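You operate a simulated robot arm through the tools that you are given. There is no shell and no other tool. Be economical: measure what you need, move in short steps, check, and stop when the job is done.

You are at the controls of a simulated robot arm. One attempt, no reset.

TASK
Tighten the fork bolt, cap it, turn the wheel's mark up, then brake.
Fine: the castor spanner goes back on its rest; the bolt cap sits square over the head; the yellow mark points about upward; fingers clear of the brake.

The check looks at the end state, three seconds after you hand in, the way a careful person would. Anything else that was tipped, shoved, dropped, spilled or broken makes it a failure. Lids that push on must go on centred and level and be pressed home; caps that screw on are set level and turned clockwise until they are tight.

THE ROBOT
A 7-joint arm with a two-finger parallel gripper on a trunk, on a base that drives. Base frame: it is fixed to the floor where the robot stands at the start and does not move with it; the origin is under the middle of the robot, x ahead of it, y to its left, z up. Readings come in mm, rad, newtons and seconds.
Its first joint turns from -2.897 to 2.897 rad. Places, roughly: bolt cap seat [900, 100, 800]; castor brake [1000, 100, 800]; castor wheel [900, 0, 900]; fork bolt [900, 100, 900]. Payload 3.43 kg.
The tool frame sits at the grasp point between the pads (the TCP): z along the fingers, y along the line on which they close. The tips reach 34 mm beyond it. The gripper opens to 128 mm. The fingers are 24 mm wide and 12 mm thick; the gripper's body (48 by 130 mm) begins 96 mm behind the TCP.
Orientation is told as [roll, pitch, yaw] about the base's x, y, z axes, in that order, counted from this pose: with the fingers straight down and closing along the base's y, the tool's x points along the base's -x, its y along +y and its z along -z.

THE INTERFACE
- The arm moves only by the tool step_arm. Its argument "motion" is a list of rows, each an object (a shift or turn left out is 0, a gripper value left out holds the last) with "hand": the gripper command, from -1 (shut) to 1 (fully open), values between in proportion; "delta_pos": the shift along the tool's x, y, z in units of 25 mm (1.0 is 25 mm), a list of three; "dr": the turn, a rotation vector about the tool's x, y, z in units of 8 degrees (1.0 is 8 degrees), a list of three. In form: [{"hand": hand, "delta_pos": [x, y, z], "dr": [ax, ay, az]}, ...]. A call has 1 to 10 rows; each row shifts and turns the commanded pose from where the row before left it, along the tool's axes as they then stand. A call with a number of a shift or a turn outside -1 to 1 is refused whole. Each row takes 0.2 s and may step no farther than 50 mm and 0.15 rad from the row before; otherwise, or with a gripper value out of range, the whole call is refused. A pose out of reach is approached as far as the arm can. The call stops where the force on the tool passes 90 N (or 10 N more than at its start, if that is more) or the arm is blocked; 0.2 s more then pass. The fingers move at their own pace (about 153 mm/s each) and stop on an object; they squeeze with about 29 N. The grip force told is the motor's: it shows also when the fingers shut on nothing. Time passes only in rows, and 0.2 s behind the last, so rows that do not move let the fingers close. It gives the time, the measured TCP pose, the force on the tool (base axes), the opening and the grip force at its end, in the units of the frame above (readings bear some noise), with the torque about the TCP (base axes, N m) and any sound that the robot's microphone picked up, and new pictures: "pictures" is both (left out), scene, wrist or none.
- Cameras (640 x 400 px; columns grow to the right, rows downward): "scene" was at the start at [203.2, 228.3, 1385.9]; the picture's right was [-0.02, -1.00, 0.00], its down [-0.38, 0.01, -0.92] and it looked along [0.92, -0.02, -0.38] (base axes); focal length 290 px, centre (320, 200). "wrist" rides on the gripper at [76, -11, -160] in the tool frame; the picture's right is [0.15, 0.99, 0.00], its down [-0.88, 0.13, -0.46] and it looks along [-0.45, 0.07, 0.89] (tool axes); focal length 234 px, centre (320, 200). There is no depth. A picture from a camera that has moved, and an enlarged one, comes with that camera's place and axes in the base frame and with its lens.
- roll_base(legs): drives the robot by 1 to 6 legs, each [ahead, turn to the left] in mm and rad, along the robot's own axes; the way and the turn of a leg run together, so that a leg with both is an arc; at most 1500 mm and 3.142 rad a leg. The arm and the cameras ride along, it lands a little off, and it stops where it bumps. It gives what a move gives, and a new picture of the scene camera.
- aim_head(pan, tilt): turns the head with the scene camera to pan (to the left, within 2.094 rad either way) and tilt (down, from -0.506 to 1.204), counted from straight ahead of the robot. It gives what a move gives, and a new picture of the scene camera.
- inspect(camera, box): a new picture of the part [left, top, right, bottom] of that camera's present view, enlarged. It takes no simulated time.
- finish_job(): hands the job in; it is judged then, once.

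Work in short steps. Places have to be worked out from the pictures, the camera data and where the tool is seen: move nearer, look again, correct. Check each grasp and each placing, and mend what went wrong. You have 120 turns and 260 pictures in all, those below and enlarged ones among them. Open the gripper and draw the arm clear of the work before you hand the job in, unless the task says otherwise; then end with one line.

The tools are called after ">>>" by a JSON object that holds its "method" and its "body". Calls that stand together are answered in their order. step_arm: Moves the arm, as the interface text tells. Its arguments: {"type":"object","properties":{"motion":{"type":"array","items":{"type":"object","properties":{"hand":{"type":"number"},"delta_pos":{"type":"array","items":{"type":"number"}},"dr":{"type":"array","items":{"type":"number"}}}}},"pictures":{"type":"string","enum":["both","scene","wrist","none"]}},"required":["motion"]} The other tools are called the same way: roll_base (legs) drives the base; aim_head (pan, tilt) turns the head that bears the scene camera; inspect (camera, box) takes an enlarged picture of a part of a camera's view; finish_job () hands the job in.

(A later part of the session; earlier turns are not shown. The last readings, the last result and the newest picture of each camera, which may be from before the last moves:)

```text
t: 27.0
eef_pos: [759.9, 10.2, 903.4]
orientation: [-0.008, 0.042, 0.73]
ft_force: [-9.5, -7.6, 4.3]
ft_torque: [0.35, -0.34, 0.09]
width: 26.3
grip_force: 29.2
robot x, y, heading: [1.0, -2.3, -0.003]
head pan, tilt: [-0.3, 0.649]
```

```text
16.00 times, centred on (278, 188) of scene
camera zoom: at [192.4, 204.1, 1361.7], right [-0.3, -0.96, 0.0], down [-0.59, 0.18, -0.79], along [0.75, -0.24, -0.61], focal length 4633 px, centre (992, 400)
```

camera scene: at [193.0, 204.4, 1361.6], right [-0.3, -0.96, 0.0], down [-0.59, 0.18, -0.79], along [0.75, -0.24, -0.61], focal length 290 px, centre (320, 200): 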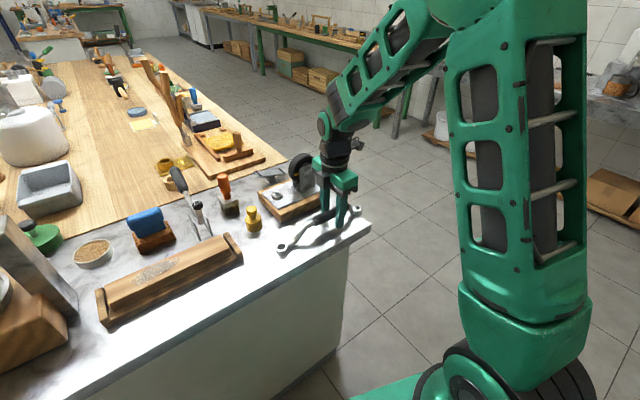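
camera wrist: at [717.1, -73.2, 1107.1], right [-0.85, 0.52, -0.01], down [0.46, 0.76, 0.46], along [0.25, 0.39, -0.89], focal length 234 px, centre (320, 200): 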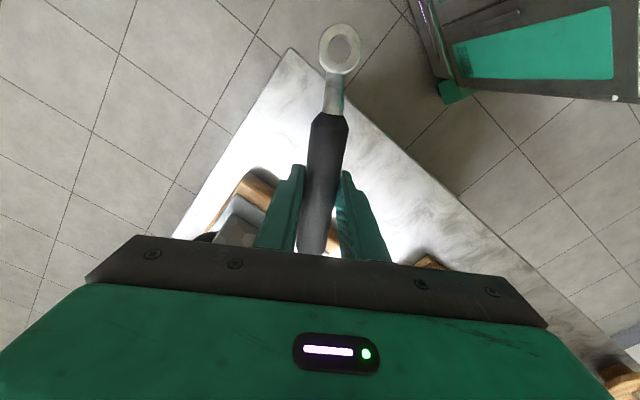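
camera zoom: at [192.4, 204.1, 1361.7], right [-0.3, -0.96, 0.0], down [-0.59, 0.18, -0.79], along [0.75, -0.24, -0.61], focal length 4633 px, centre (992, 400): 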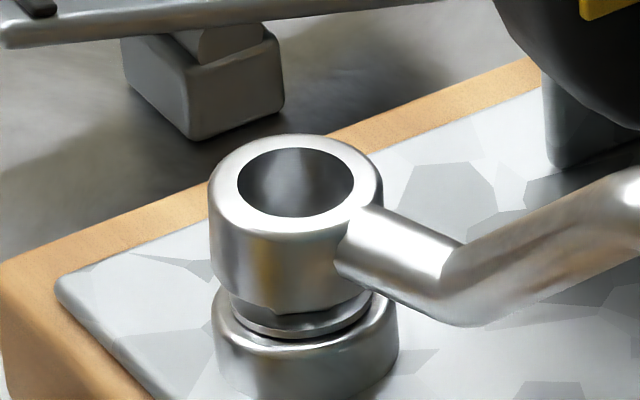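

The hex corner moved left with the ring: it is engaged and the bolt turned about 8°. Relieving ~1.5 mm of radial push and continuing clockwise.

>>> {"method": "step_arm", "body": {"motion": [{"delta_pos": [0.06, 0, 0]}, {"delta_pos": [-0.02, 0.444, 0], "dr": [-0.024, 0, 0.5]}, {"delta_pos": [-0.015, 0.444, 0], "dr": [-0.024, 0, 0.5]}, {"delta_pos": [-0.015, 0.444, 0], "dr": [-0.024, 0, 0.5]}, {"delta_pos": [-0.015, 0.444, 0], "dr": [-0.024, 0, 0.5]}, {}], "pictures": "none"}}

>>> {"method": "inspect", "body": {"camera": "scene", "box": [266, 180, 290, 195]}}

```text
t: 28.4
eef_pos: [736.4, 46.4, 901.6]
orientation: [-0.004, 0.038, 0.454]
ft_force: [-7.2, -0.4, 2.8]
ft_torque: [0.27, -0.34, 0.43]
width: 26.3
grip_force: 29.2
robot x, y, heading: [2.4, -5.8, 0.001]
head pan, tilt: [-0.3, 0.649]
```

```text
16.00 times, centred on (278, 188) of scene
camera zoom: at [192.6, 204.3, 1361.7], right [-0.3, -0.96, 0.0], down [-0.59, 0.18, -0.79], along [0.75, -0.24, -0.61], focal length 4633 px, centre (992, 400)
```

zoom: 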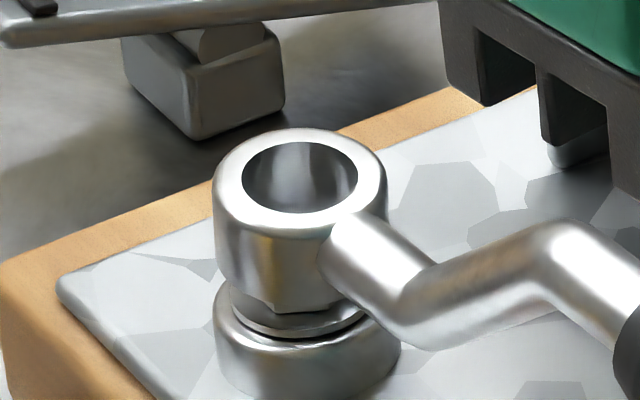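

Torque about z is building to 0.43 N·m. Continuing the turn with slight downward press.

>>> {"method": "step_arm", "body": {"motion": [{"delta_pos": [0.03, 0, 0.08]}, {"delta_pos": [-0.02, 0.444, 0], "dr": [-0.024, 0, 0.5]}, {"delta_pos": [-0.015, 0.444, 0], "dr": [-0.024, 0, 0.5]}, {"delta_pos": [-0.015, 0.444, 0], "dr": [-0.024, 0, 0.5]}, {"delta_pos": [-0.015, 0.444, 0], "dr": [-0.024, 0, 0.5]}, {}], "pictures": "none"}}

>>> {"method": "inspect", "body": {"camera": "scene", "box": [255, 165, 315, 210]}}

```text
t: 29.8
eef_pos: [721.6, 88.7, 900.5]
orientation: [-0.004, 0.037, 0.172]
ft_force: [-4.5, 1.1, -0.3]
ft_torque: [0.13, -0.07, 0.36]
width: 26.0
grip_force: 29.5
robot x, y, heading: [3.6, -3.8, -0.001]
head pan, tilt: [-0.3, 0.649]
```

```text
8.89 times, centred on (285, 188) of scene
camera zoom: at [192.8, 204.4, 1361.6], right [-0.3, -0.96, 0.0], down [-0.59, 0.18, -0.79], along [0.75, -0.24, -0.61], focal length 2574 px, centre (631, 311)
```

zoom: 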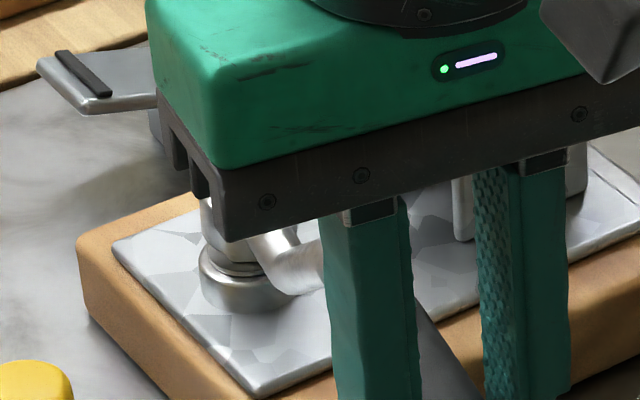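

The vertical load dropped, as if the ring settled lower. Continuing clockwise another 24° while watching torque.

>>> {"method": "step_arm", "body": {"motion": [{"delta_pos": [-0.0, 0.444, 0], "dr": [-0.024, 0, 0.5]}, {"delta_pos": [-0.015, 0.444, 0], "dr": [-0.024, 0, 0.5]}, {"delta_pos": [-0.015, 0.444, 0], "dr": [-0.024, 0, 0.5]}, {"delta_pos": [-0.015, 0.444, 0], "dr": [-0.024, 0, 0.5]}, {}], "pictures": "both"}}

```text
t: 31.0
eef_pos: [719.2, 132.1, 901.3]
orientation: [0.0, 0.037, -0.108]
ft_force: [1.6, -0.2, 1.0]
ft_torque: [-0.02, -0.53, -0.06]
width: 26.3
grip_force: 29.0
robot x, y, heading: [-0.5, -5.5, 0.004]
head pan, tilt: [-0.3, 0.649]
camera scene: at [193.0, 204.4, 1361.6], right [-0.3, -0.96, 0.0], down [-0.59, 0.18, -0.79], along [0.75, -0.24, -0.61], focal length 290 px, centre (320, 200)
camera wrist: at [649.3, 129.3, 1062.2], right [-0.04, 1.0, 0.01], down [0.91, 0.03, 0.42], along [0.42, 0.02, -0.91], focal length 234 px, centre (320, 200)
```

scene: 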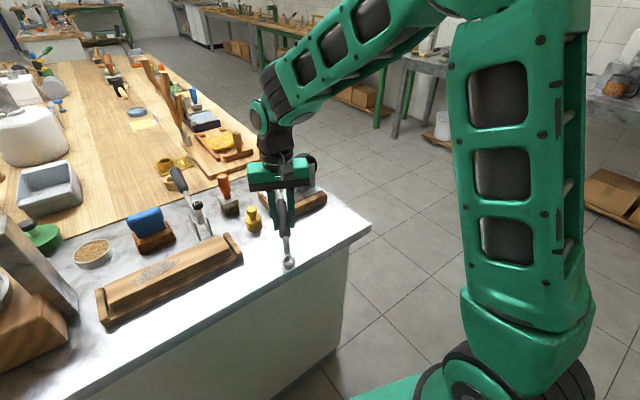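
wrist: 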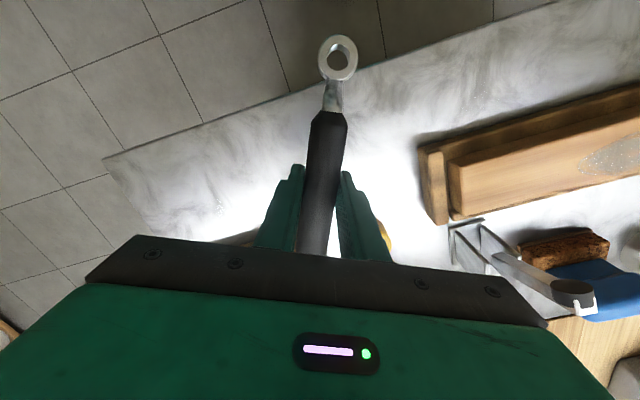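

Torque fell to zero; the gripper hides the ring from view. Turning another 20° should reveal it.

>>> {"method": "step_arm", "body": {"motion": [{"delta_pos": [-0.015, 0.444, 0], "dr": [-0.024, 0, 0.5]}, {"delta_pos": [-0.015, 0.444, 0], "dr": [-0.024, 0, 0.5]}, {"delta_pos": [-0.015, 0.444, 0], "dr": [-0.024, 0, 0.5]}, {"delta_pos": [-0.015, 0.444, 0], "dr": [-0.024, 0, 0.5]}, {"delta_pos": [-0.015, 0.444, 0], "dr": [-0.024, 0, 0.5]}, {}], "pictures": "none"}}

>>> {"method": "inspect", "body": {"camera": "scene", "box": [245, 150, 325, 210]}}

```text
t: 32.4
eef_pos: [735.0, 187.1, 900.0]
orientation: [0.003, 0.038, -0.456]
ft_force: [1.0, 0.5, -0.4]
ft_torque: [-0.09, -0.19, 0.0]
width: 26.2
grip_force: 29.2
robot x, y, heading: [0.9, -6.5, 0.003]
head pan, tilt: [-0.3, 0.649]
```

```text
6.67 times, centred on (285, 180) of scene
camera zoom: at [193.0, 204.4, 1361.6], right [-0.3, -0.96, 0.0], down [-0.59, 0.18, -0.79], along [0.75, -0.24, -0.61], focal length 1930 px, centre (553, 333)
```

zoom: 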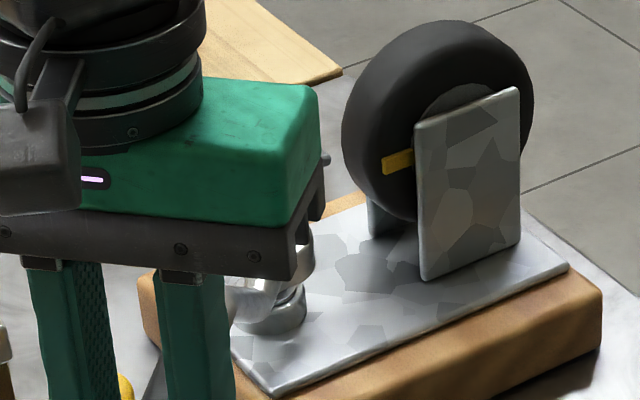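

The ring has shifted off the hex by several mm. Lifting 28 mm and swinging back to see the bolt's state.

>>> {"method": "step_arm", "body": {"motion": [{"delta_pos": [0, 0, -0.6]}, {"delta_pos": [0, 0, -0.6]}, {"delta_pos": [-0.062, -0.887, 0], "dr": [0.049, 0, -1]}, {"delta_pos": [-0.062, -0.887, 0], "dr": [0.049, 0, -1]}, {"delta_pos": [-0.062, -0.887, 0], "dr": [0.049, 0, -1]}, {"delta_pos": [-0.062, -0.887, 0], "dr": [0.049, 0, -1]}, {"delta_pos": [-0.062, -0.887, 0], "dr": [0.049, 0, -1]}, {"delta_pos": [-0.062, -0.887, 0], "dr": [0.049, 0, -1]}, {"delta_pos": [-0.062, -0.887, 0], "dr": [0.049, 0, -1]}], "pictures": "none"}}

>>> {"method": "step_arm", "body": {"motion": [{"delta_pos": [-0.062, -0.887, 0], "dr": [0.049, 0, -1]}, {"delta_pos": [-0.062, -0.887, 0], "dr": [0.049, 0, -1]}, {"delta_pos": [-0.031, -0.444, 0], "dr": [0.024, 0, -0.5]}, {}], "pictures": "none"}}

>>> {"method": "inspect", "body": {"camera": "scene", "box": [266, 180, 290, 195]}}

>>> {"method": "inspect", "body": {"camera": "scene", "box": [250, 140, 350, 210]}}

```text
t: 34.4
eef_pos: [739.1, 34.9, 930.0]
orientation: [-0.007, 0.041, 0.525]
ft_force: [0.2, 0.6, -1.6]
ft_torque: [-0.06, 0.03, 0.02]
width: 26.3
grip_force: 28.6
robot x, y, heading: [-0.2, -0.2, 0.0]
head pan, tilt: [-0.3, 0.649]
```

```text
t: 35.4
eef_pos: [778.6, -8.0, 929.6]
orientation: [-0.009, 0.042, 0.872]
ft_force: [-0.2, 0.3, -1.7]
ft_torque: [-0.07, 0.03, 0.02]
width: 26.3
grip_force: 28.5
robot x, y, heading: [1.2, -3.9, -0.007]
head pan, tilt: [-0.3, 0.649]
```

```text
16.00 times, centred on (278, 188) of scene
camera zoom: at [193.1, 204.4, 1361.6], right [-0.3, -0.96, 0.0], down [-0.59, 0.18, -0.79], along [0.75, -0.24, -0.61], focal length 4633 px, centre (992, 400)
```

zoom: 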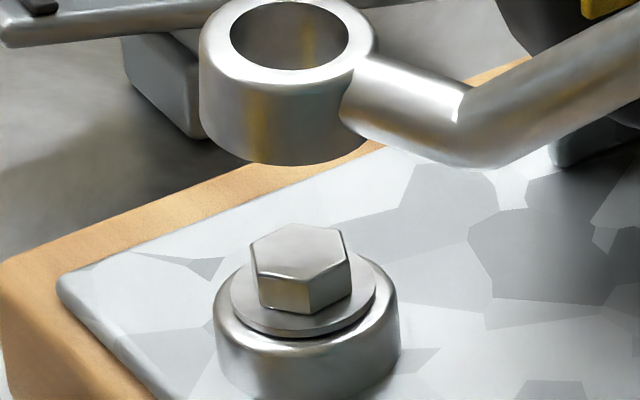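

```text
5.71 times, centred on (300, 175) of scene
camera zoom: at [193.1, 204.4, 1361.6], right [-0.3, -0.96, 0.0], down [-0.59, 0.18, -0.79], along [0.75, -0.24, -0.61], focal length 1655 px, centre (434, 343)
```

zoom: 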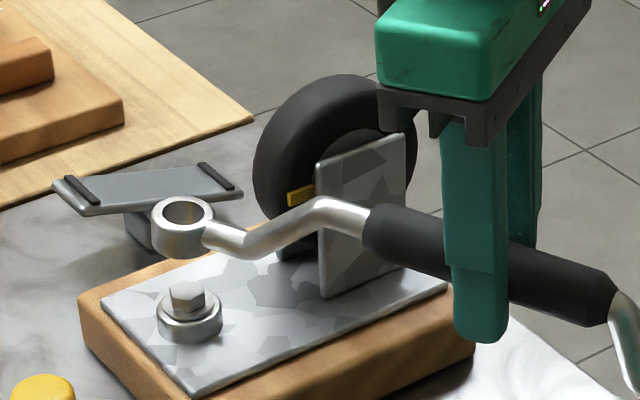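

The hex has turned about 35° clockwise, so some drive happened. Let me look at the hole's shape closely to see whether it needs angular alignment.

>>> {"method": "inspect", "body": {"camera": "scene", "box": [271, 174, 287, 184]}}

>>> {"method": "inspect", "body": {"camera": "wrist", "box": [300, 10, 380, 60]}}

```text
16.00 times, centred on (279, 179) of scene
camera zoom: at [193.1, 204.4, 1361.6], right [-0.3, -0.96, 0.0], down [-0.59, 0.18, -0.79], along [0.75, -0.24, -0.61], focal length 4633 px, centre (976, 536)
```

zoom: 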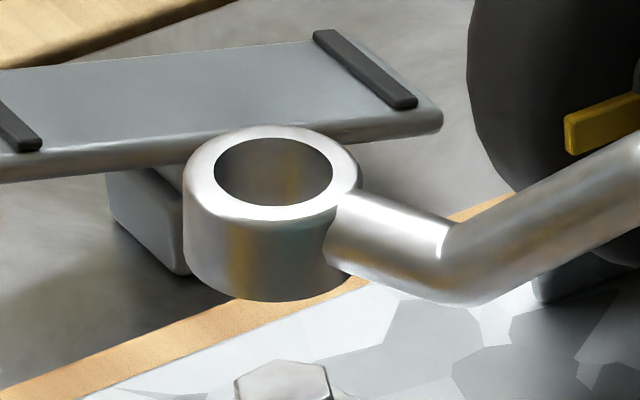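

```text
8.00 times, centred on (340, 35) of wrist
camera zoom: at [741.6, -66.4, 1091.3], right [-0.85, 0.52, 0.0], down [0.47, 0.78, 0.42], along [0.22, 0.35, -0.91], focal length 1873 px, centre (160, 1520)
```

zoom: 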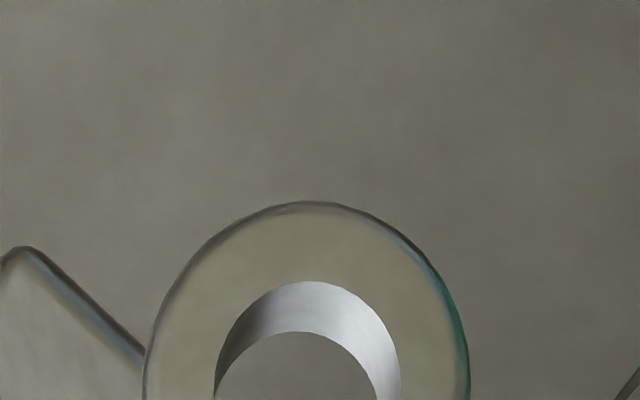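

The hole is round with about 1 mm clearance, so lateral jamming and spanner pitch probably kept it shallow. Let me measure the spanner's tilt from both rings.

>>> {"method": "inspect", "body": {"camera": "scene", "box": [265, 160, 385, 240]}}

>>> {"method": "inspect", "body": {"camera": "wrist", "box": [240, 20, 400, 260]}}

```text
5.00 times, centred on (325, 200) of scene
camera zoom: at [193.1, 204.4, 1361.6], right [-0.3, -0.96, 0.0], down [-0.59, 0.18, -0.79], along [0.75, -0.24, -0.61], focal length 1448 px, centre (295, 200)
```

zoom: 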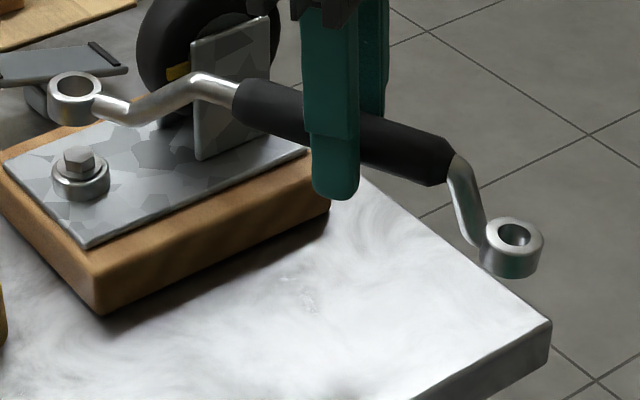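

```text
1.67 times, centred on (320, 140) of wrist
camera zoom: at [741.6, -66.4, 1091.3], right [-0.85, 0.52, 0.0], down [0.47, 0.78, 0.42], along [0.22, 0.35, -0.91], focal length 390 px, centre (320, 300)
```

zoom: 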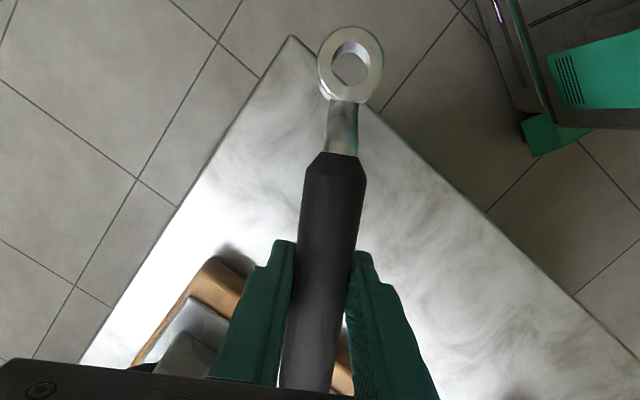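

The far ring is about 32 mm lower than the near ring: the spanner has pitched ~7° in the grip. I'll tilt the tool 7° to level the spanner and re-measure.

>>> {"method": "step_arm", "body": {"motion": [{"dr": [0, 0.45, 0]}, {"dr": [0, 0.43, 0]}, {}], "pictures": "none"}}

>>> {"method": "inspect", "body": {"camera": "scene", "box": [266, 180, 290, 195]}}

>>> {"method": "inspect", "body": {"camera": "scene", "box": [265, 160, 385, 240]}}

```text
t: 36.2
eef_pos: [778.1, -8.1, 929.9]
orientation: [-0.011, 0.168, 0.872]
ft_force: [0.4, -0.3, -0.8]
ft_torque: [-0.01, -0.01, 0.0]
width: 25.9
grip_force: 28.8
robot x, y, heading: [2.9, -7.6, 0.004]
head pan, tilt: [-0.3, 0.649]
```

```text
16.00 times, centred on (278, 188) of scene
camera zoom: at [193.1, 204.4, 1361.6], right [-0.3, -0.96, 0.0], down [-0.59, 0.18, -0.79], along [0.75, -0.24, -0.61], focal length 4633 px, centre (992, 400)
```

zoom: 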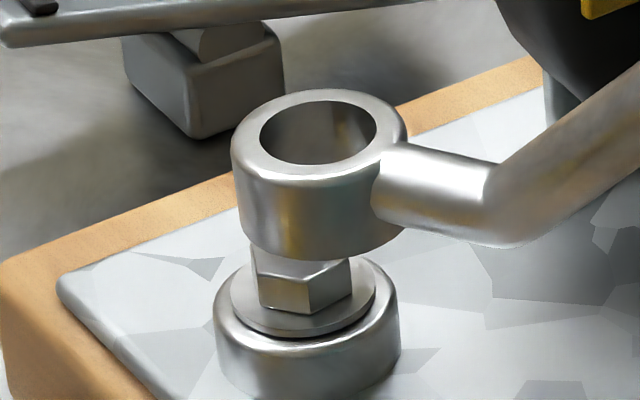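

```text
5.00 times, centred on (325, 200) of scene
camera zoom: at [193.1, 204.4, 1361.6], right [-0.3, -0.96, 0.0], down [-0.59, 0.18, -0.79], along [0.75, -0.24, -0.61], focal length 1448 px, centre (295, 200)
```

zoom: 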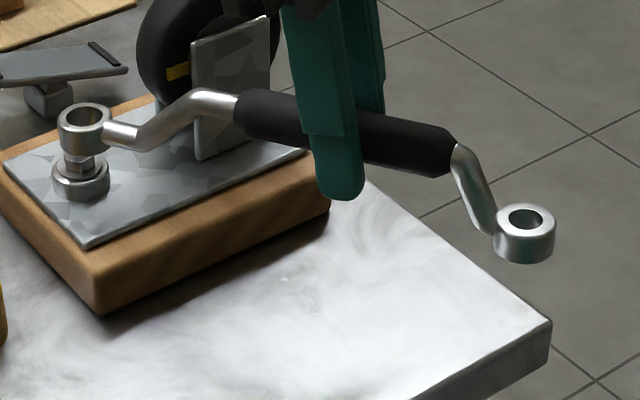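

The spanner is level again with the ring top 33.5 mm below the TCP. Using this geometry the ring needs about (+7.5,+4.5). Shifting and lowering 8 mm, accounting for the tool tilt.

>>> {"method": "step_arm", "body": {"motion": [{"delta_pos": [-0.326, -0.114, -0.059]}, {"delta_pos": [-0.057, 0, 0.315]}, {}], "pictures": "none"}}

>>> {"method": "inspect", "body": {"camera": "scene", "box": [266, 180, 290, 195]}}

```text
t: 37.0
eef_pos: [785.6, -3.4, 921.7]
orientation: [-0.01, 0.166, 0.872]
ft_force: [-0.3, -0.2, -2.3]
ft_torque: [0.0, 0.02, 0.0]
width: 26.5
grip_force: 29.1
robot x, y, heading: [1.8, -9.3, 0.0]
head pan, tilt: [-0.3, 0.649]
```

```text
16.00 times, centred on (278, 188) of scene
camera zoom: at [193.1, 204.4, 1361.6], right [-0.3, -0.96, 0.0], down [-0.59, 0.18, -0.79], along [0.75, -0.24, -0.61], focal length 4633 px, centre (992, 400)
```

zoom: 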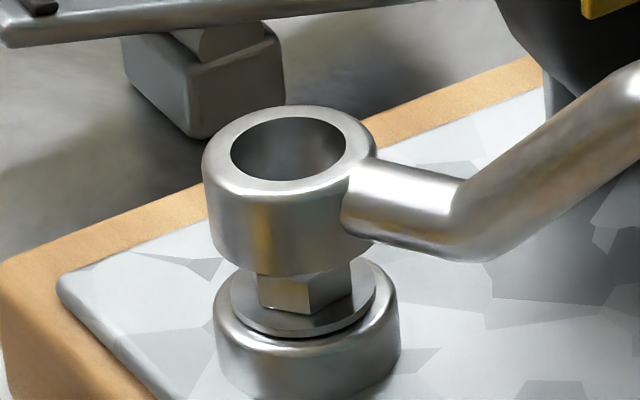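

Close to the predicted track. Lowering 5 mm more.

>>> {"method": "step_arm", "body": {"motion": [{"delta_pos": [-0.018, 0, 0.1]}, {"delta_pos": [-0.018, 0, 0.1]}, {}], "pictures": "none"}}

>>> {"method": "inspect", "body": {"camera": "scene", "box": [266, 180, 290, 195]}}

```text
t: 37.8
eef_pos: [785.6, -2.9, 917.3]
orientation: [-0.011, 0.163, 0.871]
ft_force: [-1.1, -2.0, 4.6]
ft_torque: [0.62, -0.54, -0.15]
width: 26.3
grip_force: 28.8
robot x, y, heading: [-0.1, -0.7, -0.009]
head pan, tilt: [-0.3, 0.649]
```

```text
16.00 times, centred on (278, 188) of scene
camera zoom: at [192.8, 204.3, 1361.6], right [-0.3, -0.96, 0.0], down [-0.59, 0.18, -0.79], along [0.75, -0.24, -0.61], focal length 4633 px, centre (992, 400)
```

zoom: 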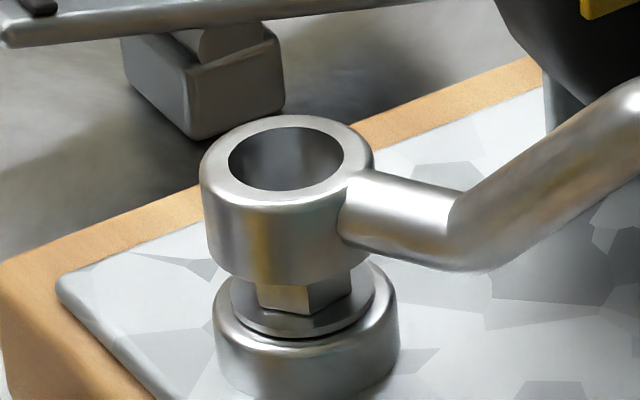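

In contact at height zero now, the ring needs (-4.8,+0.4). Lifting 3 mm, shifting, then lowering 6 mm.

>>> {"method": "step_arm", "body": {"motion": [{"delta_pos": [0.025, 0, -0.15]}, {"delta_pos": [0.11, 0.157, 0.02]}, {"delta_pos": [-0.014, 0, 0.08]}, {"delta_pos": [-0.018, 0, 0.1]}, {}], "pictures": "none"}}

>>> {"method": "inspect", "body": {"camera": "scene", "box": [266, 180, 290, 195]}}

```text
t: 39.0
eef_pos: [780.6, -3.5, 917.6]
orientation: [-0.01, 0.165, 0.872]
ft_force: [-0.2, 0.9, -1.2]
ft_torque: [0.02, 0.0, -0.03]
width: 26.2
grip_force: 29.0
robot x, y, heading: [3.8, -5.1, 0.001]
head pan, tilt: [-0.3, 0.649]
```

```text
16.00 times, centred on (278, 188) of scene
camera zoom: at [193.1, 204.4, 1361.6], right [-0.3, -0.96, 0.0], down [-0.59, 0.18, -0.79], along [0.75, -0.24, -0.62], focal length 4633 px, centre (992, 400)
```

zoom: 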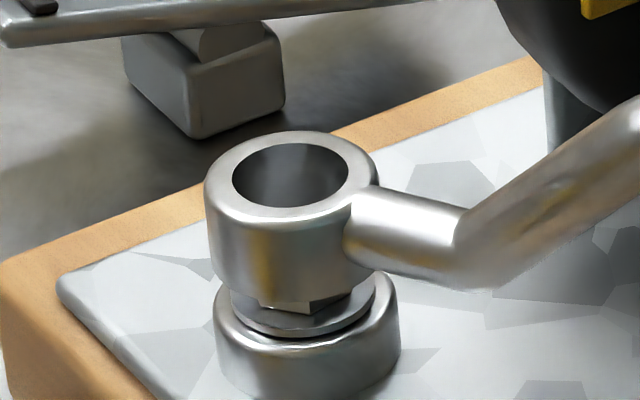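

No contact force at the height where it was blocked before, and the ring is on target. Lowering further.

>>> {"method": "step_arm", "body": {"motion": [{"delta_pos": [-0.014, 0, 0.08]}, {"delta_pos": [-0.018, 0, 0.1]}, {"delta_pos": [-0.018, 0, 0.08]}, {}], "pictures": "none"}}

>>> {"method": "inspect", "body": {"camera": "scene", "box": [266, 180, 290, 195]}}

```text
t: 40.0
eef_pos: [779.5, -4.8, 911.1]
orientation: [-0.012, 0.166, 0.869]
ft_force: [-8.2, -10.8, 5.4]
ft_torque: [0.34, -0.29, -0.04]
width: 26.5
grip_force: 28.9
robot x, y, heading: [-0.6, -6.6, -0.003]
head pan, tilt: [-0.3, 0.649]
```

```text
16.00 times, centred on (278, 188) of scene
camera zoom: at [192.5, 204.0, 1361.7], right [-0.3, -0.96, 0.0], down [-0.59, 0.18, -0.79], along [0.75, -0.24, -0.61], focal length 4633 px, centre (992, 400)
```

zoom: 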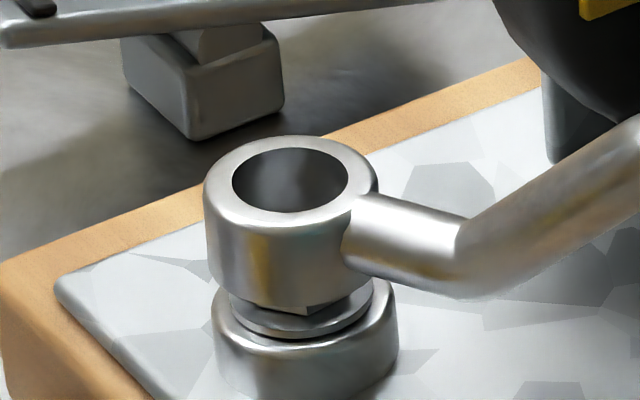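

Lateral force of about 13 N pushes the tool toward itself, so the ring is ~1 mm too far outward. Easing up 3 mm, shifting 1.3 mm inward, lowering again.

>>> {"method": "step_arm", "body": {"motion": [{"delta_pos": [0.021, 0, -0.14]}, {"delta_pos": [0.051, 0, 0.009]}, {"delta_pos": [-0.018, 0, 0.1]}, {"delta_pos": [-0.014, 0, 0.08]}, {}], "pictures": "none"}}

>>> {"method": "inspect", "body": {"camera": "scene", "box": [266, 180, 290, 195]}}

```text
t: 41.2
eef_pos: [778.4, -2.8, 909.3]
orientation: [-0.011, 0.166, 0.871]
ft_force: [-0.1, -0.2, -1.1]
ft_torque: [-0.06, 0.02, -0.11]
width: 26.2
grip_force: 29.2
robot x, y, heading: [-1.6, -3.5, -0.003]
head pan, tilt: [-0.3, 0.649]
```

```text
16.00 times, centred on (278, 188) of scene
camera zoom: at [193.1, 204.4, 1361.6], right [-0.3, -0.96, 0.0], down [-0.59, 0.18, -0.79], along [0.75, -0.24, -0.62], focal length 4633 px, centre (992, 400)
```

zoom: 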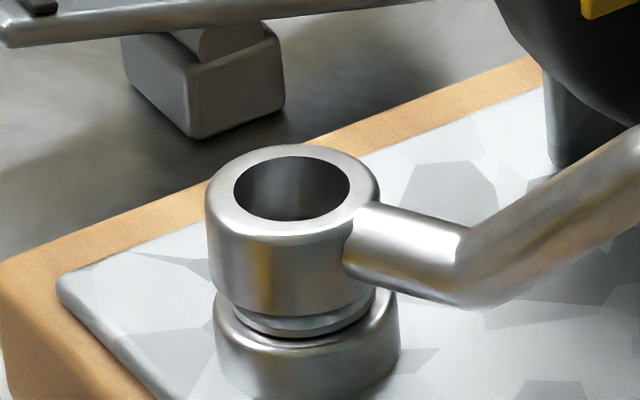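

Free and lower now. Lowering 4–5 mm more.

>>> {"method": "step_arm", "body": {"motion": [{"delta_pos": [-0.014, 0, 0.08]}, {"delta_pos": [-0.014, 0, 0.08]}, {"delta_pos": [-0.009, 0, 0.05]}, {}], "pictures": "none"}}

>>> {"method": "inspect", "body": {"camera": "scene", "box": [266, 180, 290, 195]}}

```text
t: 42.2
eef_pos: [779.2, -4.3, 903.2]
orientation: [-0.009, 0.164, 0.871]
ft_force: [-1.7, -3.6, 10.9]
ft_torque: [0.6, -0.49, -0.16]
width: 26.1
grip_force: 29.2
robot x, y, heading: [0.9, -5.6, 0.0]
head pan, tilt: [-0.3, 0.649]
```

```text
16.00 times, centred on (278, 188) of scene
camera zoom: at [192.5, 204.2, 1361.7], right [-0.3, -0.96, 0.0], down [-0.59, 0.18, -0.79], along [0.75, -0.24, -0.61], focal length 4633 px, centre (992, 400)
```

zoom: 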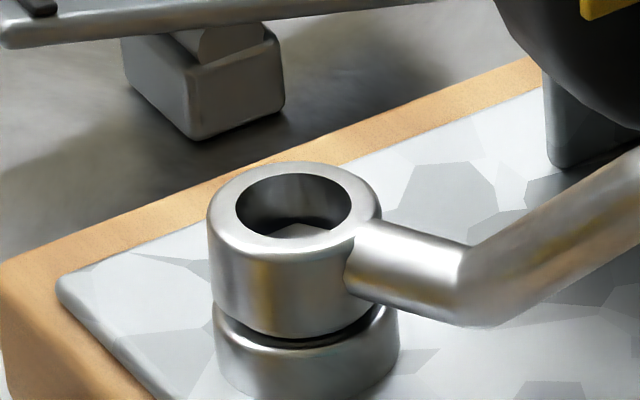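

The ring is fully seated with the hex visible inside it. Easing the press slightly and turning clockwise 16°, about the true vertical.

>>> {"method": "step_arm", "body": {"motion": [{"delta_pos": [0.007, 0, -0.04]}, {"delta_pos": [-0.015, 0.445, -0.003], "dr": [-0.0885, 0, 0.492]}, {"delta_pos": [-0.015, 0.445, -0.003], "dr": [-0.0885, 0, 0.492]}, {"delta_pos": [-0.015, 0.445, -0.003], "dr": [-0.0885, 0, 0.492]}, {"delta_pos": [-0.015, 0.445, -0.003], "dr": [-0.0885, 0, 0.492]}, {}], "pictures": "none"}}

>>> {"method": "inspect", "body": {"camera": "scene", "box": [266, 180, 290, 195]}}

```text
t: 43.6
eef_pos: [749.6, 30.0, 905.6]
orientation: [-0.005, 0.164, 0.592]
ft_force: [-4.3, -2.9, -0.6]
ft_torque: [-0.35, 0.51, 0.03]
width: 26.0
grip_force: 28.9
robot x, y, heading: [1.5, -2.0, 0.001]
head pan, tilt: [-0.3, 0.649]
```

```text
16.00 times, centred on (278, 188) of scene
camera zoom: at [192.9, 204.3, 1361.6], right [-0.3, -0.96, 0.0], down [-0.59, 0.18, -0.79], along [0.75, -0.24, -0.61], focal length 4633 px, centre (992, 400)
```

zoom: 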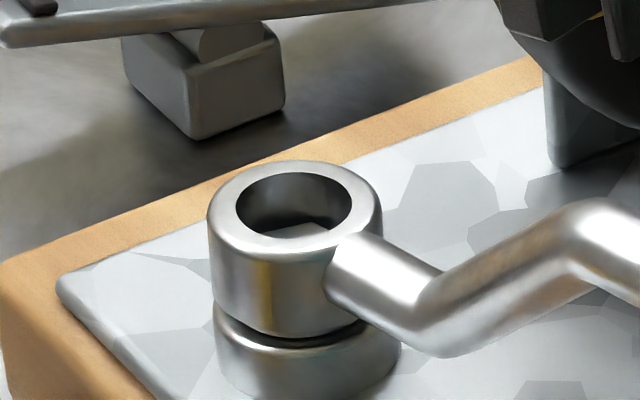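

Still seated and the hex is turning with it. Continuing 24°.

>>> {"method": "step_arm", "body": {"motion": [{"delta_pos": [0.01, 0.445, -0.003], "dr": [-0.0885, 0, 0.492]}, {"delta_pos": [-0.01, 0.445, -0.003], "dr": [-0.0885, 0, 0.492]}, {"delta_pos": [-0.015, 0.445, -0.003], "dr": [-0.0885, 0, 0.492]}, {"delta_pos": [-0.015, 0.445, -0.003], "dr": [-0.0885, 0, 0.492]}, {"delta_pos": [-0.015, 0.445, -0.003], "dr": [-0.0885, 0, 0.492]}, {"delta_pos": [-0.015, 0.445, -0.003], "dr": [-0.0885, 0, 0.492]}, {}], "pictures": "none"}}

>>> {"method": "inspect", "body": {"camera": "scene", "box": [250, 170, 310, 210]}}

```text
t: 45.2
eef_pos: [724.3, 89.8, 905.3]
orientation: [0.001, 0.16, 0.174]
ft_force: [-10.4, 1.6, 7.9]
ft_torque: [0.14, -0.52, 0.48]
width: 26.1
grip_force: 29.2
robot x, y, heading: [2.6, -4.4, -0.002]
head pan, tilt: [-0.3, 0.649]
```

```text
10.00 times, centred on (280, 190) of scene
camera zoom: at [192.3, 204.4, 1361.7], right [-0.3, -0.96, 0.0], down [-0.59, 0.18, -0.79], along [0.75, -0.24, -0.61], focal length 2896 px, centre (720, 300)
```

zoom: 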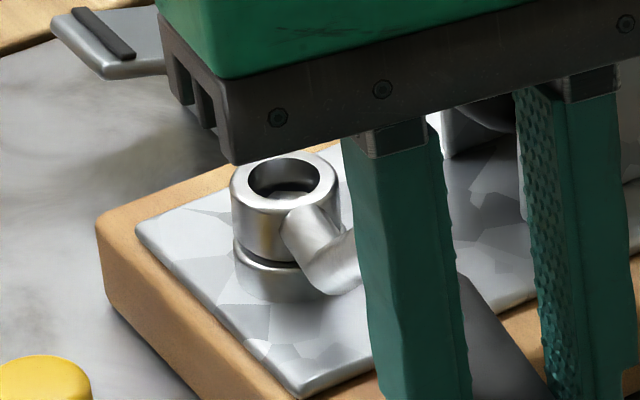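

Still seated. Relieving ~1.2 mm radially and continuing.

>>> {"method": "step_arm", "body": {"motion": [{"delta_pos": [0.04, 0.445, -0.01], "dr": [-0.0885, 0, 0.492]}, {"delta_pos": [-0.01, 0.445, -0.003], "dr": [-0.0885, 0, 0.492]}, {"delta_pos": [-0.015, 0.445, -0.003], "dr": [-0.0885, 0, 0.492]}, {"delta_pos": [-0.015, 0.445, -0.003], "dr": [-0.0885, 0, 0.492]}, {}], "pictures": "none"}}

>>> {"method": "step_arm", "body": {"motion": [{"delta_pos": [0.01, 0.445, -0.003], "dr": [-0.0885, 0, 0.492]}, {"delta_pos": [-0.01, 0.445, -0.003], "dr": [-0.0885, 0, 0.492]}, {"delta_pos": [-0.015, 0.445, -0.003], "dr": [-0.0885, 0, 0.492]}, {"delta_pos": [-0.015, 0.445, -0.003], "dr": [-0.0885, 0, 0.492]}, {}], "pictures": "none"}}

>>> {"method": "inspect", "body": {"camera": "scene", "box": [240, 160, 320, 220]}}

```text
t: 46.4
eef_pos: [722.6, 134.2, 905.1]
orientation: [0.004, 0.163, -0.107]
ft_force: [9.9, 2.4, -3.0]
ft_torque: [-0.03, 0.09, 0.57]
width: 26.3
grip_force: 29.0
robot x, y, heading: [1.8, -4.1, -0.002]
head pan, tilt: [-0.3, 0.649]
```

```text
t: 47.6
eef_pos: [730.5, 174.7, 904.6]
orientation: [0.006, 0.167, -0.385]
ft_force: [-19.4, -29.8, 1.4]
ft_torque: [-0.18, 0.47, 0.53]
width: 27.1
grip_force: 29.3
robot x, y, heading: [0.7, -0.2, -0.004]
head pan, tilt: [-0.3, 0.649]
```

```text
6.67 times, centred on (280, 190) of scene
camera zoom: at [192.2, 203.3, 1361.9], right [-0.3, -0.96, 0.0], down [-0.59, 0.18, -0.79], along [0.75, -0.24, -0.61], focal length 1930 px, centre (587, 267)
```

zoom: 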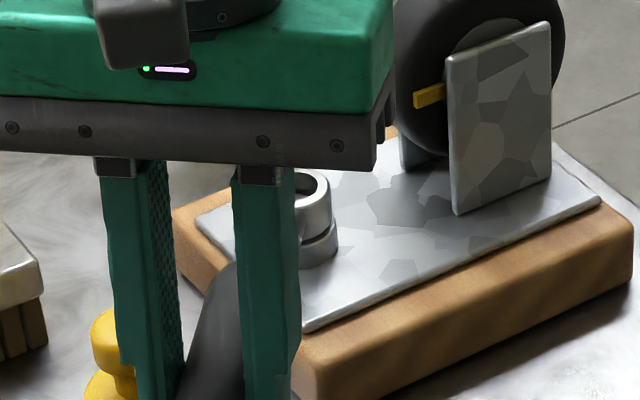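

A strong tangential resistance (~35 N, ≈5.6 N·m about the bolt) has appeared: it's tightening up. One more 4° push to confirm it's tight.

>>> {"method": "step_arm", "body": {"motion": [{"delta_pos": [-0.0, 0.3, -0.003], "dr": [-0.06, 0, 0.33]}, {}, {}], "pictures": "none"}}

>>> {"method": "inspect", "body": {"camera": "scene", "box": [240, 160, 320, 220]}}

```text
t: 48.4
eef_pos: [732.5, 182.2, 907.1]
orientation: [0.006, 0.169, -0.432]
ft_force: [-22.6, -39.4, -4.7]
ft_torque: [-0.05, 0.71, 0.71]
width: 27.5
grip_force: 29.0
robot x, y, heading: [-1.6, -1.5, 0.006]
head pan, tilt: [-0.3, 0.649]
```

```text
6.67 times, centred on (280, 190) of scene
camera zoom: at [192.4, 203.0, 1361.9], right [-0.3, -0.96, 0.0], down [-0.59, 0.18, -0.79], along [0.75, -0.24, -0.61], focal length 1930 px, centre (587, 267)
```

zoom: 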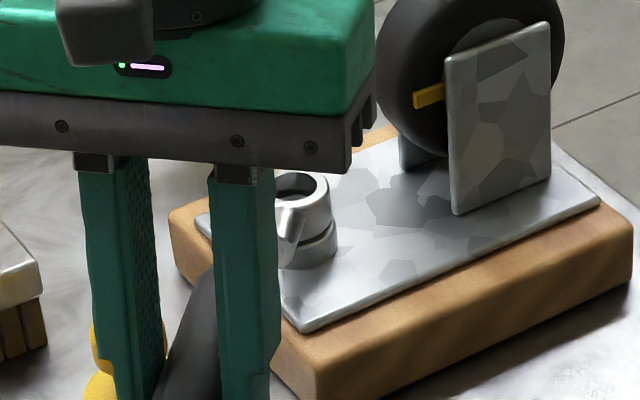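

Force keeps climbing (45 N). One more small push to see whether it's at the stop.

>>> {"method": "step_arm", "body": {"motion": [{"delta_pos": [-0.0, 0.3, -0.003], "dr": [-0.06, 0, 0.33]}, {}, {}], "pictures": "none"}}

>>> {"method": "inspect", "body": {"camera": "scene", "box": [240, 160, 320, 220]}}

```text
t: 49.2
eef_pos: [736.4, 187.6, 906.0]
orientation: [0.007, 0.171, -0.479]
ft_force: [-21.2, -50.6, -5.4]
ft_torque: [-0.32, 0.12, 0.82]
width: 27.8
grip_force: 28.7
robot x, y, heading: [1.8, -4.4, -0.005]
head pan, tilt: [-0.3, 0.649]
```

```text
6.67 times, centred on (280, 190) of scene
camera zoom: at [192.5, 202.6, 1362.0], right [-0.3, -0.96, 0.0], down [-0.59, 0.18, -0.79], along [0.75, -0.23, -0.61], focal length 1930 px, centre (587, 267)
```

zoom: 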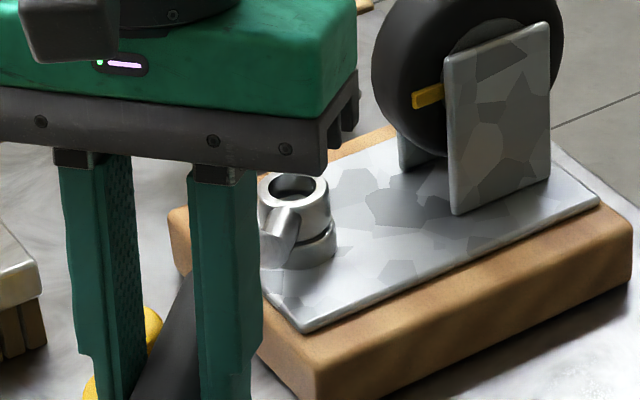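

Torque is near 8.6 N·m, so I take the bolt as tight. Backing off a little to unload the arm before lifting.

>>> {"method": "step_arm", "body": {"motion": [{"delta_pos": [0, -0.4, 0]}, {}], "pictures": "none"}}

```text
t: 49.8
eef_pos: [733.8, 183.8, 907.0]
orientation: [0.017, 0.164, -0.472]
ft_force: [3.3, 4.0, 5.4]
ft_torque: [-0.06, -0.7, 1.0]
width: 28.2
grip_force: 28.6
robot x, y, heading: [-0.2, -4.4, 0.002]
head pan, tilt: [-0.3, 0.649]
```

Unloaded. Easing the remaining twist a bit and lifting the ring straight up off the hex.

>>> {"method": "step_arm", "body": {"motion": [{"dr": [0.04, 0, -0.25]}, {"delta_pos": [0.035, 0, -0.2]}, {"delta_pos": [0.07, 0, -0.4]}, {"delta_pos": [0.14, 0, -0.8]}, {"delta_pos": [0.07, 0, -0.4]}, {}], "pictures": "none"}}

>>> {"method": "inspect", "body": {"camera": "scene", "box": [230, 150, 350, 230]}}

```text
t: 51.2
eef_pos: [733.0, 183.0, 952.0]
orientation: [0.01, 0.166, -0.44]
ft_force: [12.6, -8.9, -13.6]
ft_torque: [0.05, 0.08, 0.81]
width: 26.9
grip_force: 28.8
robot x, y, heading: [1.1, -4.4, 0.003]
head pan, tilt: [-0.3, 0.649]
```

```text
5.00 times, centred on (290, 190) of scene
camera zoom: at [194.0, 204.2, 1361.5], right [-0.3, -0.96, 0.0], down [-0.59, 0.18, -0.79], along [0.75, -0.24, -0.62], focal length 1448 px, centre (470, 250)
```

zoom: 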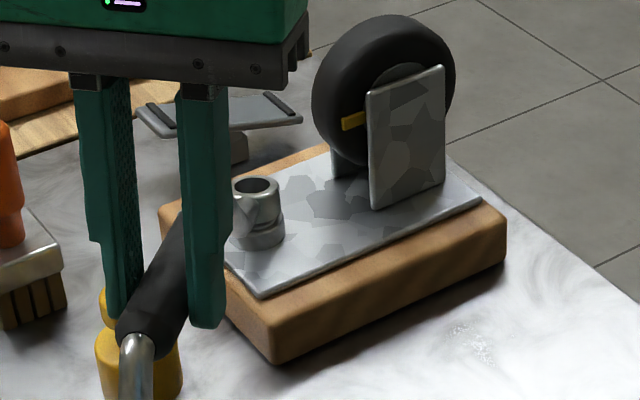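

The ring jammed on the hex and the spanner pitched in the grip. Lowering back to level, then removing the residual twist before lifting again.

>>> {"method": "step_arm", "body": {"motion": [{"delta_pos": [-0.1, 0, 0.57]}, {"delta_pos": [-0.1, 0, 0.57]}, {"delta_pos": [-0.1, 0, 0.57]}, {"dr": [0.06, 0, -0.35]}, {"dr": [0.06, 0, -0.35]}, {}], "pictures": "none"}}

>>> {"method": "inspect", "body": {"camera": "scene", "box": [230, 150, 350, 230]}}

```text
t: 52.6
eef_pos: [733.4, 182.9, 908.3]
orientation: [0.008, 0.164, -0.342]
ft_force: [-24.8, -1.6, 1.7]
ft_torque: [0.09, 0.65, -0.76]
width: 26.7
grip_force: 29.2
robot x, y, heading: [2.5, -6.2, 0.004]
head pan, tilt: [-0.3, 0.649]
```

```text
5.00 times, centred on (290, 190) of scene
camera zoom: at [192.0, 204.3, 1361.7], right [-0.3, -0.96, 0.0], down [-0.59, 0.18, -0.79], along [0.75, -0.24, -0.61], focal length 1448 px, centre (470, 250)
```

zoom: 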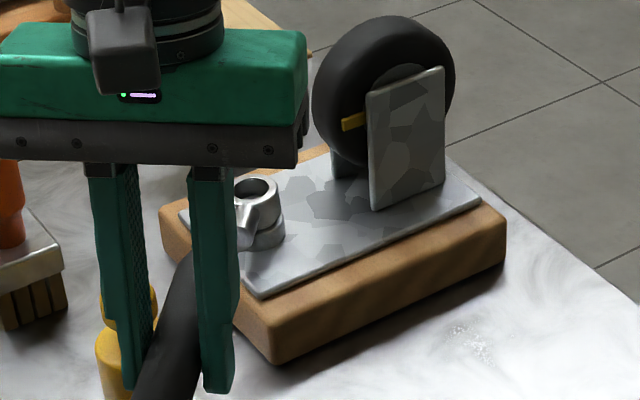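

Overcorrected twist and a radial load of 25 N. Turning half back and retreating 2.5 mm radially.

>>> {"method": "step_arm", "body": {"motion": [{"dr": [-0.06, 0, 0.35]}, {"delta_pos": [0.09, 0, 0.016]}, {}], "pictures": "none"}}

```text
t: 53.4
eef_pos: [733.5, 183.3, 908.9]
orientation: [0.012, 0.166, -0.395]
ft_force: [9.2, -5.3, -3.3]
ft_torque: [-0.02, -0.09, 0.66]
width: 26.1
grip_force: 29.1
robot x, y, heading: [-2.0, -3.2, -0.0]
head pan, tilt: [-0.3, 0.649]
```

Nearly balanced; fine correction of both, then checking.

>>> {"method": "step_arm", "body": {"motion": [{"dr": [0.027, 0, -0.16], "delta_pos": [-0.03, 0, -0.005]}, {}], "pictures": "none"}}

```text
t: 54.0
eef_pos: [733.4, 183.4, 907.7]
orientation: [0.011, 0.163, -0.371]
ft_force: [7.0, -11.1, 3.4]
ft_torque: [-0.54, -0.72, -0.3]
width: 26.2
grip_force: 29.6
robot x, y, heading: [2.4, -2.6, -0.001]
head pan, tilt: [-0.3, 0.649]
```

Small lateral shift to null the radial and tangential loads, then a tiny lift to test.

>>> {"method": "step_arm", "body": {"motion": [{"delta_pos": [-0.035, -0.03, -0.006]}, {"delta_pos": [0.014, 0, -0.08], "dr": [0, -0.1, 0]}, {"delta_pos": [0.014, 0, -0.08], "dr": [0, -0.1, 0]}, {}], "pictures": "none"}}

>>> {"method": "inspect", "body": {"camera": "scene", "box": [250, 165, 310, 205]}}

```text
t: 55.0
eef_pos: [733.3, 181.4, 912.8]
orientation: [0.01, 0.139, -0.37]
ft_force: [1.0, -7.6, -6.7]
ft_torque: [0.2, 0.75, -0.08]
width: 26.1
grip_force: 29.1
robot x, y, heading: [0.9, -5.2, -0.001]
head pan, tilt: [-0.3, 0.649]
```

```text
10.00 times, centred on (280, 185) of scene
camera zoom: at [193.4, 204.1, 1361.6], right [-0.3, -0.96, 0.0], down [-0.59, 0.18, -0.79], along [0.75, -0.24, -0.62], focal length 2896 px, centre (720, 350)
```

zoom: 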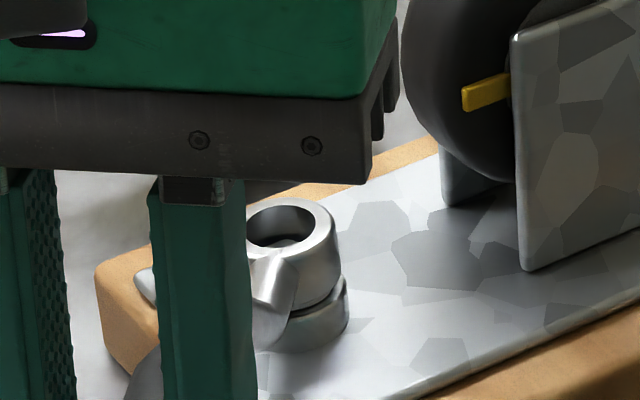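

Still pressing clockwise with ~7 N. Backing off tangentially in small steps while keeping light upward pull so it pops free.

>>> {"method": "step_arm", "body": {"motion": [{"delta_pos": [0, -0.06, 0]}, {"delta_pos": [0, -0.04, 0]}, {}], "pictures": "none"}}

>>> {"method": "step_arm", "body": {"motion": [{"delta_pos": [0, -0.06, 0]}, {"delta_pos": [0, -0.06, 0]}, {}], "pictures": "none"}}

>>> {"method": "inspect", "body": {"camera": "scene", "box": [250, 165, 310, 205]}}

```text
t: 55.8
eef_pos: [731.3, 180.7, 913.0]
orientation: [0.012, 0.136, -0.369]
ft_force: [3.5, -2.0, -1.1]
ft_torque: [0.0, -0.21, 0.64]
width: 26.1
grip_force: 28.5
robot x, y, heading: [1.6, 0.4, 0.003]
head pan, tilt: [-0.3, 0.649]
```

```text
t: 56.6
eef_pos: [730.4, 178.0, 913.5]
orientation: [0.011, 0.137, -0.368]
ft_force: [0.6, 3.7, 2.2]
ft_torque: [0.02, -0.44, 0.92]
width: 26.4
grip_force: 29.0
robot x, y, heading: [-0.5, -3.3, 0.002]
head pan, tilt: [-0.3, 0.649]
```

```text
10.00 times, centred on (280, 185) of scene
camera zoom: at [193.0, 204.5, 1361.6], right [-0.3, -0.96, 0.0], down [-0.59, 0.18, -0.79], along [0.75, -0.24, -0.61], focal length 2896 px, centre (720, 350)
```

zoom: 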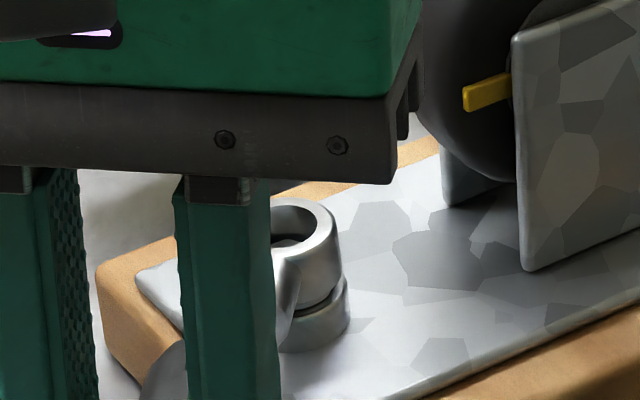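

The pull released (pitch torque changed sign). Trying the lift again in small steps.

>>> {"method": "step_arm", "body": {"motion": [{"delta_pos": [0.014, 0, -0.1]}, {"delta_pos": [0.014, 0, -0.1]}, {"delta_pos": [0.014, 0, -0.1]}, {}], "pictures": "none"}}

>>> {"method": "inspect", "body": {"camera": "scene", "box": [250, 165, 310, 205]}}

```text
t: 57.6
eef_pos: [731.1, 177.7, 921.0]
orientation: [0.01, 0.136, -0.373]
ft_force: [11.9, -3.7, -8.1]
ft_torque: [0.15, 0.3, 0.58]
width: 26.3
grip_force: 28.9
robot x, y, heading: [4.4, -5.6, -0.001]
head pan, tilt: [-0.3, 0.649]
```

```text
10.00 times, centred on (280, 185) of scene
camera zoom: at [193.8, 204.3, 1361.5], right [-0.3, -0.96, 0.0], down [-0.59, 0.18, -0.79], along [0.75, -0.24, -0.62], focal length 2896 px, centre (720, 350)
```

zoom: 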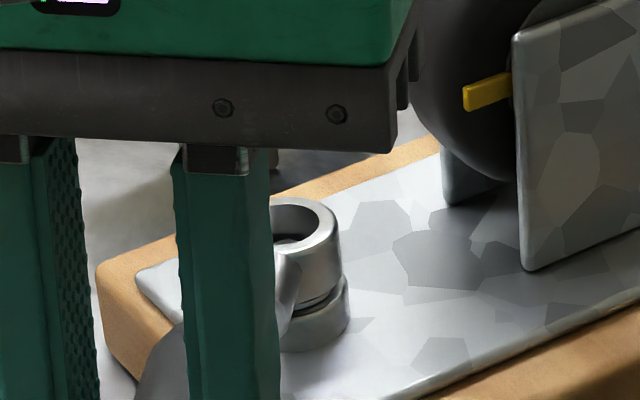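

The key is net torque about the bolt, still ~0.4 N·m clockwise. Lowering to level, moving slightly toward the bolt and backing off 2.5 mm tangentially to null it.

>>> {"method": "step_arm", "body": {"motion": [{"delta_pos": [-0.04, 0, 0.28]}, {"delta_pos": [-0.04, 0, 0.28]}, {"delta_pos": [-0.03, -0.1, -0.004]}, {}], "pictures": "none"}}

```text
t: 58.6
eef_pos: [728.1, 175.9, 905.9]
orientation: [0.008, 0.138, -0.364]
ft_force: [-18.4, 9.0, 4.6]
ft_torque: [0.09, 0.05, 0.79]
width: 26.6
grip_force: 28.8
robot x, y, heading: [1.2, -4.9, -0.001]
head pan, tilt: [-0.3, 0.649]
```

Twist still 0.8 N·m and radial push 20 N. Rotating counter-clockwise ~1.5° and retreating 1.7 mm.

>>> {"method": "step_arm", "body": {"motion": [{"delta_pos": [0.07, 0, 0.01], "dr": [0.028, 0, -0.19]}, {}], "pictures": "none"}}

```text
t: 59.2
eef_pos: [729.0, 174.4, 906.3]
orientation: [0.01, 0.137, -0.344]
ft_force: [-13.1, 3.8, -1.9]
ft_torque: [0.17, 0.74, 0.3]
width: 26.4
grip_force: 29.2
robot x, y, heading: [0.2, -1.8, -0.003]
head pan, tilt: [-0.3, 0.649]
```

Continuing to null: retreat 1.3 mm more, rotate another 1°, and back off 1 mm tangentially.

>>> {"method": "step_arm", "body": {"motion": [{"delta_pos": [0.05, -0.05, 0.008], "dr": [0.018, 0, -0.12]}, {}], "pictures": "none"}}

>>> {"method": "inspect", "body": {"camera": "scene", "box": [250, 165, 310, 205]}}

```text
t: 59.8
eef_pos: [727.1, 172.6, 905.9]
orientation: [0.01, 0.135, -0.329]
ft_force: [-0.1, -3.0, -4.1]
ft_torque: [0.02, 0.49, 0.01]
width: 26.2
grip_force: 28.8
robot x, y, heading: [-0.3, -4.4, -0.001]
head pan, tilt: [-0.3, 0.649]
```

```text
10.00 times, centred on (280, 185) of scene
camera zoom: at [193.2, 204.3, 1361.6], right [-0.3, -0.96, 0.0], down [-0.59, 0.18, -0.79], along [0.75, -0.24, -0.62], focal length 2896 px, centre (720, 350)
```

zoom: 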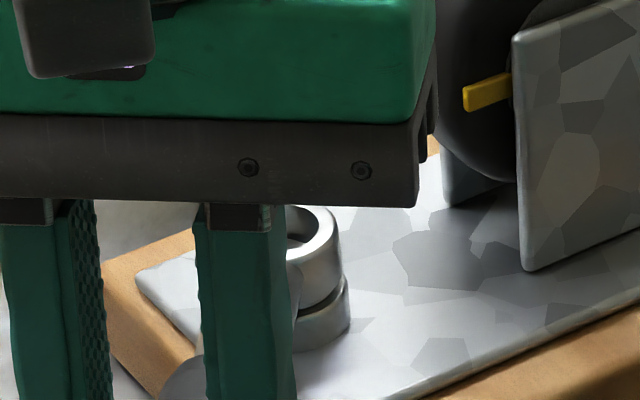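

Loads are near zero now. Lifting gently.

>>> {"method": "step_arm", "body": {"motion": [{"delta_pos": [0.01, -0.02, -0.07]}, {"delta_pos": [0.01, 0, -0.07]}, {"delta_pos": [0.01, 0, -0.07]}, {}], "pictures": "none"}}

>>> {"method": "inspect", "body": {"camera": "scene", "box": [250, 165, 310, 205]}}

```text
t: 60.8
eef_pos: [728.1, 173.5, 911.9]
orientation: [0.011, 0.135, -0.327]
ft_force: [14.0, -5.2, -6.6]
ft_torque: [0.03, 0.22, 0.14]
width: 26.2
grip_force: 29.3
robot x, y, heading: [-0.3, -8.9, -0.001]
head pan, tilt: [-0.3, 0.649]
```

```text
10.00 times, centred on (280, 185) of scene
camera zoom: at [193.9, 204.2, 1361.5], right [-0.3, -0.96, 0.0], down [-0.59, 0.18, -0.79], along [0.75, -0.24, -0.62], focal length 2896 px, centre (720, 350)
```

zoom: 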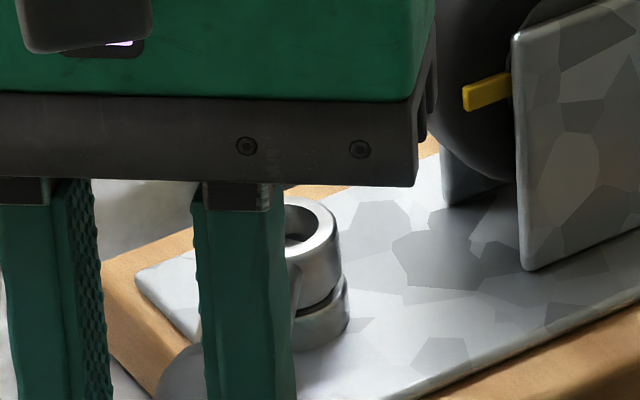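

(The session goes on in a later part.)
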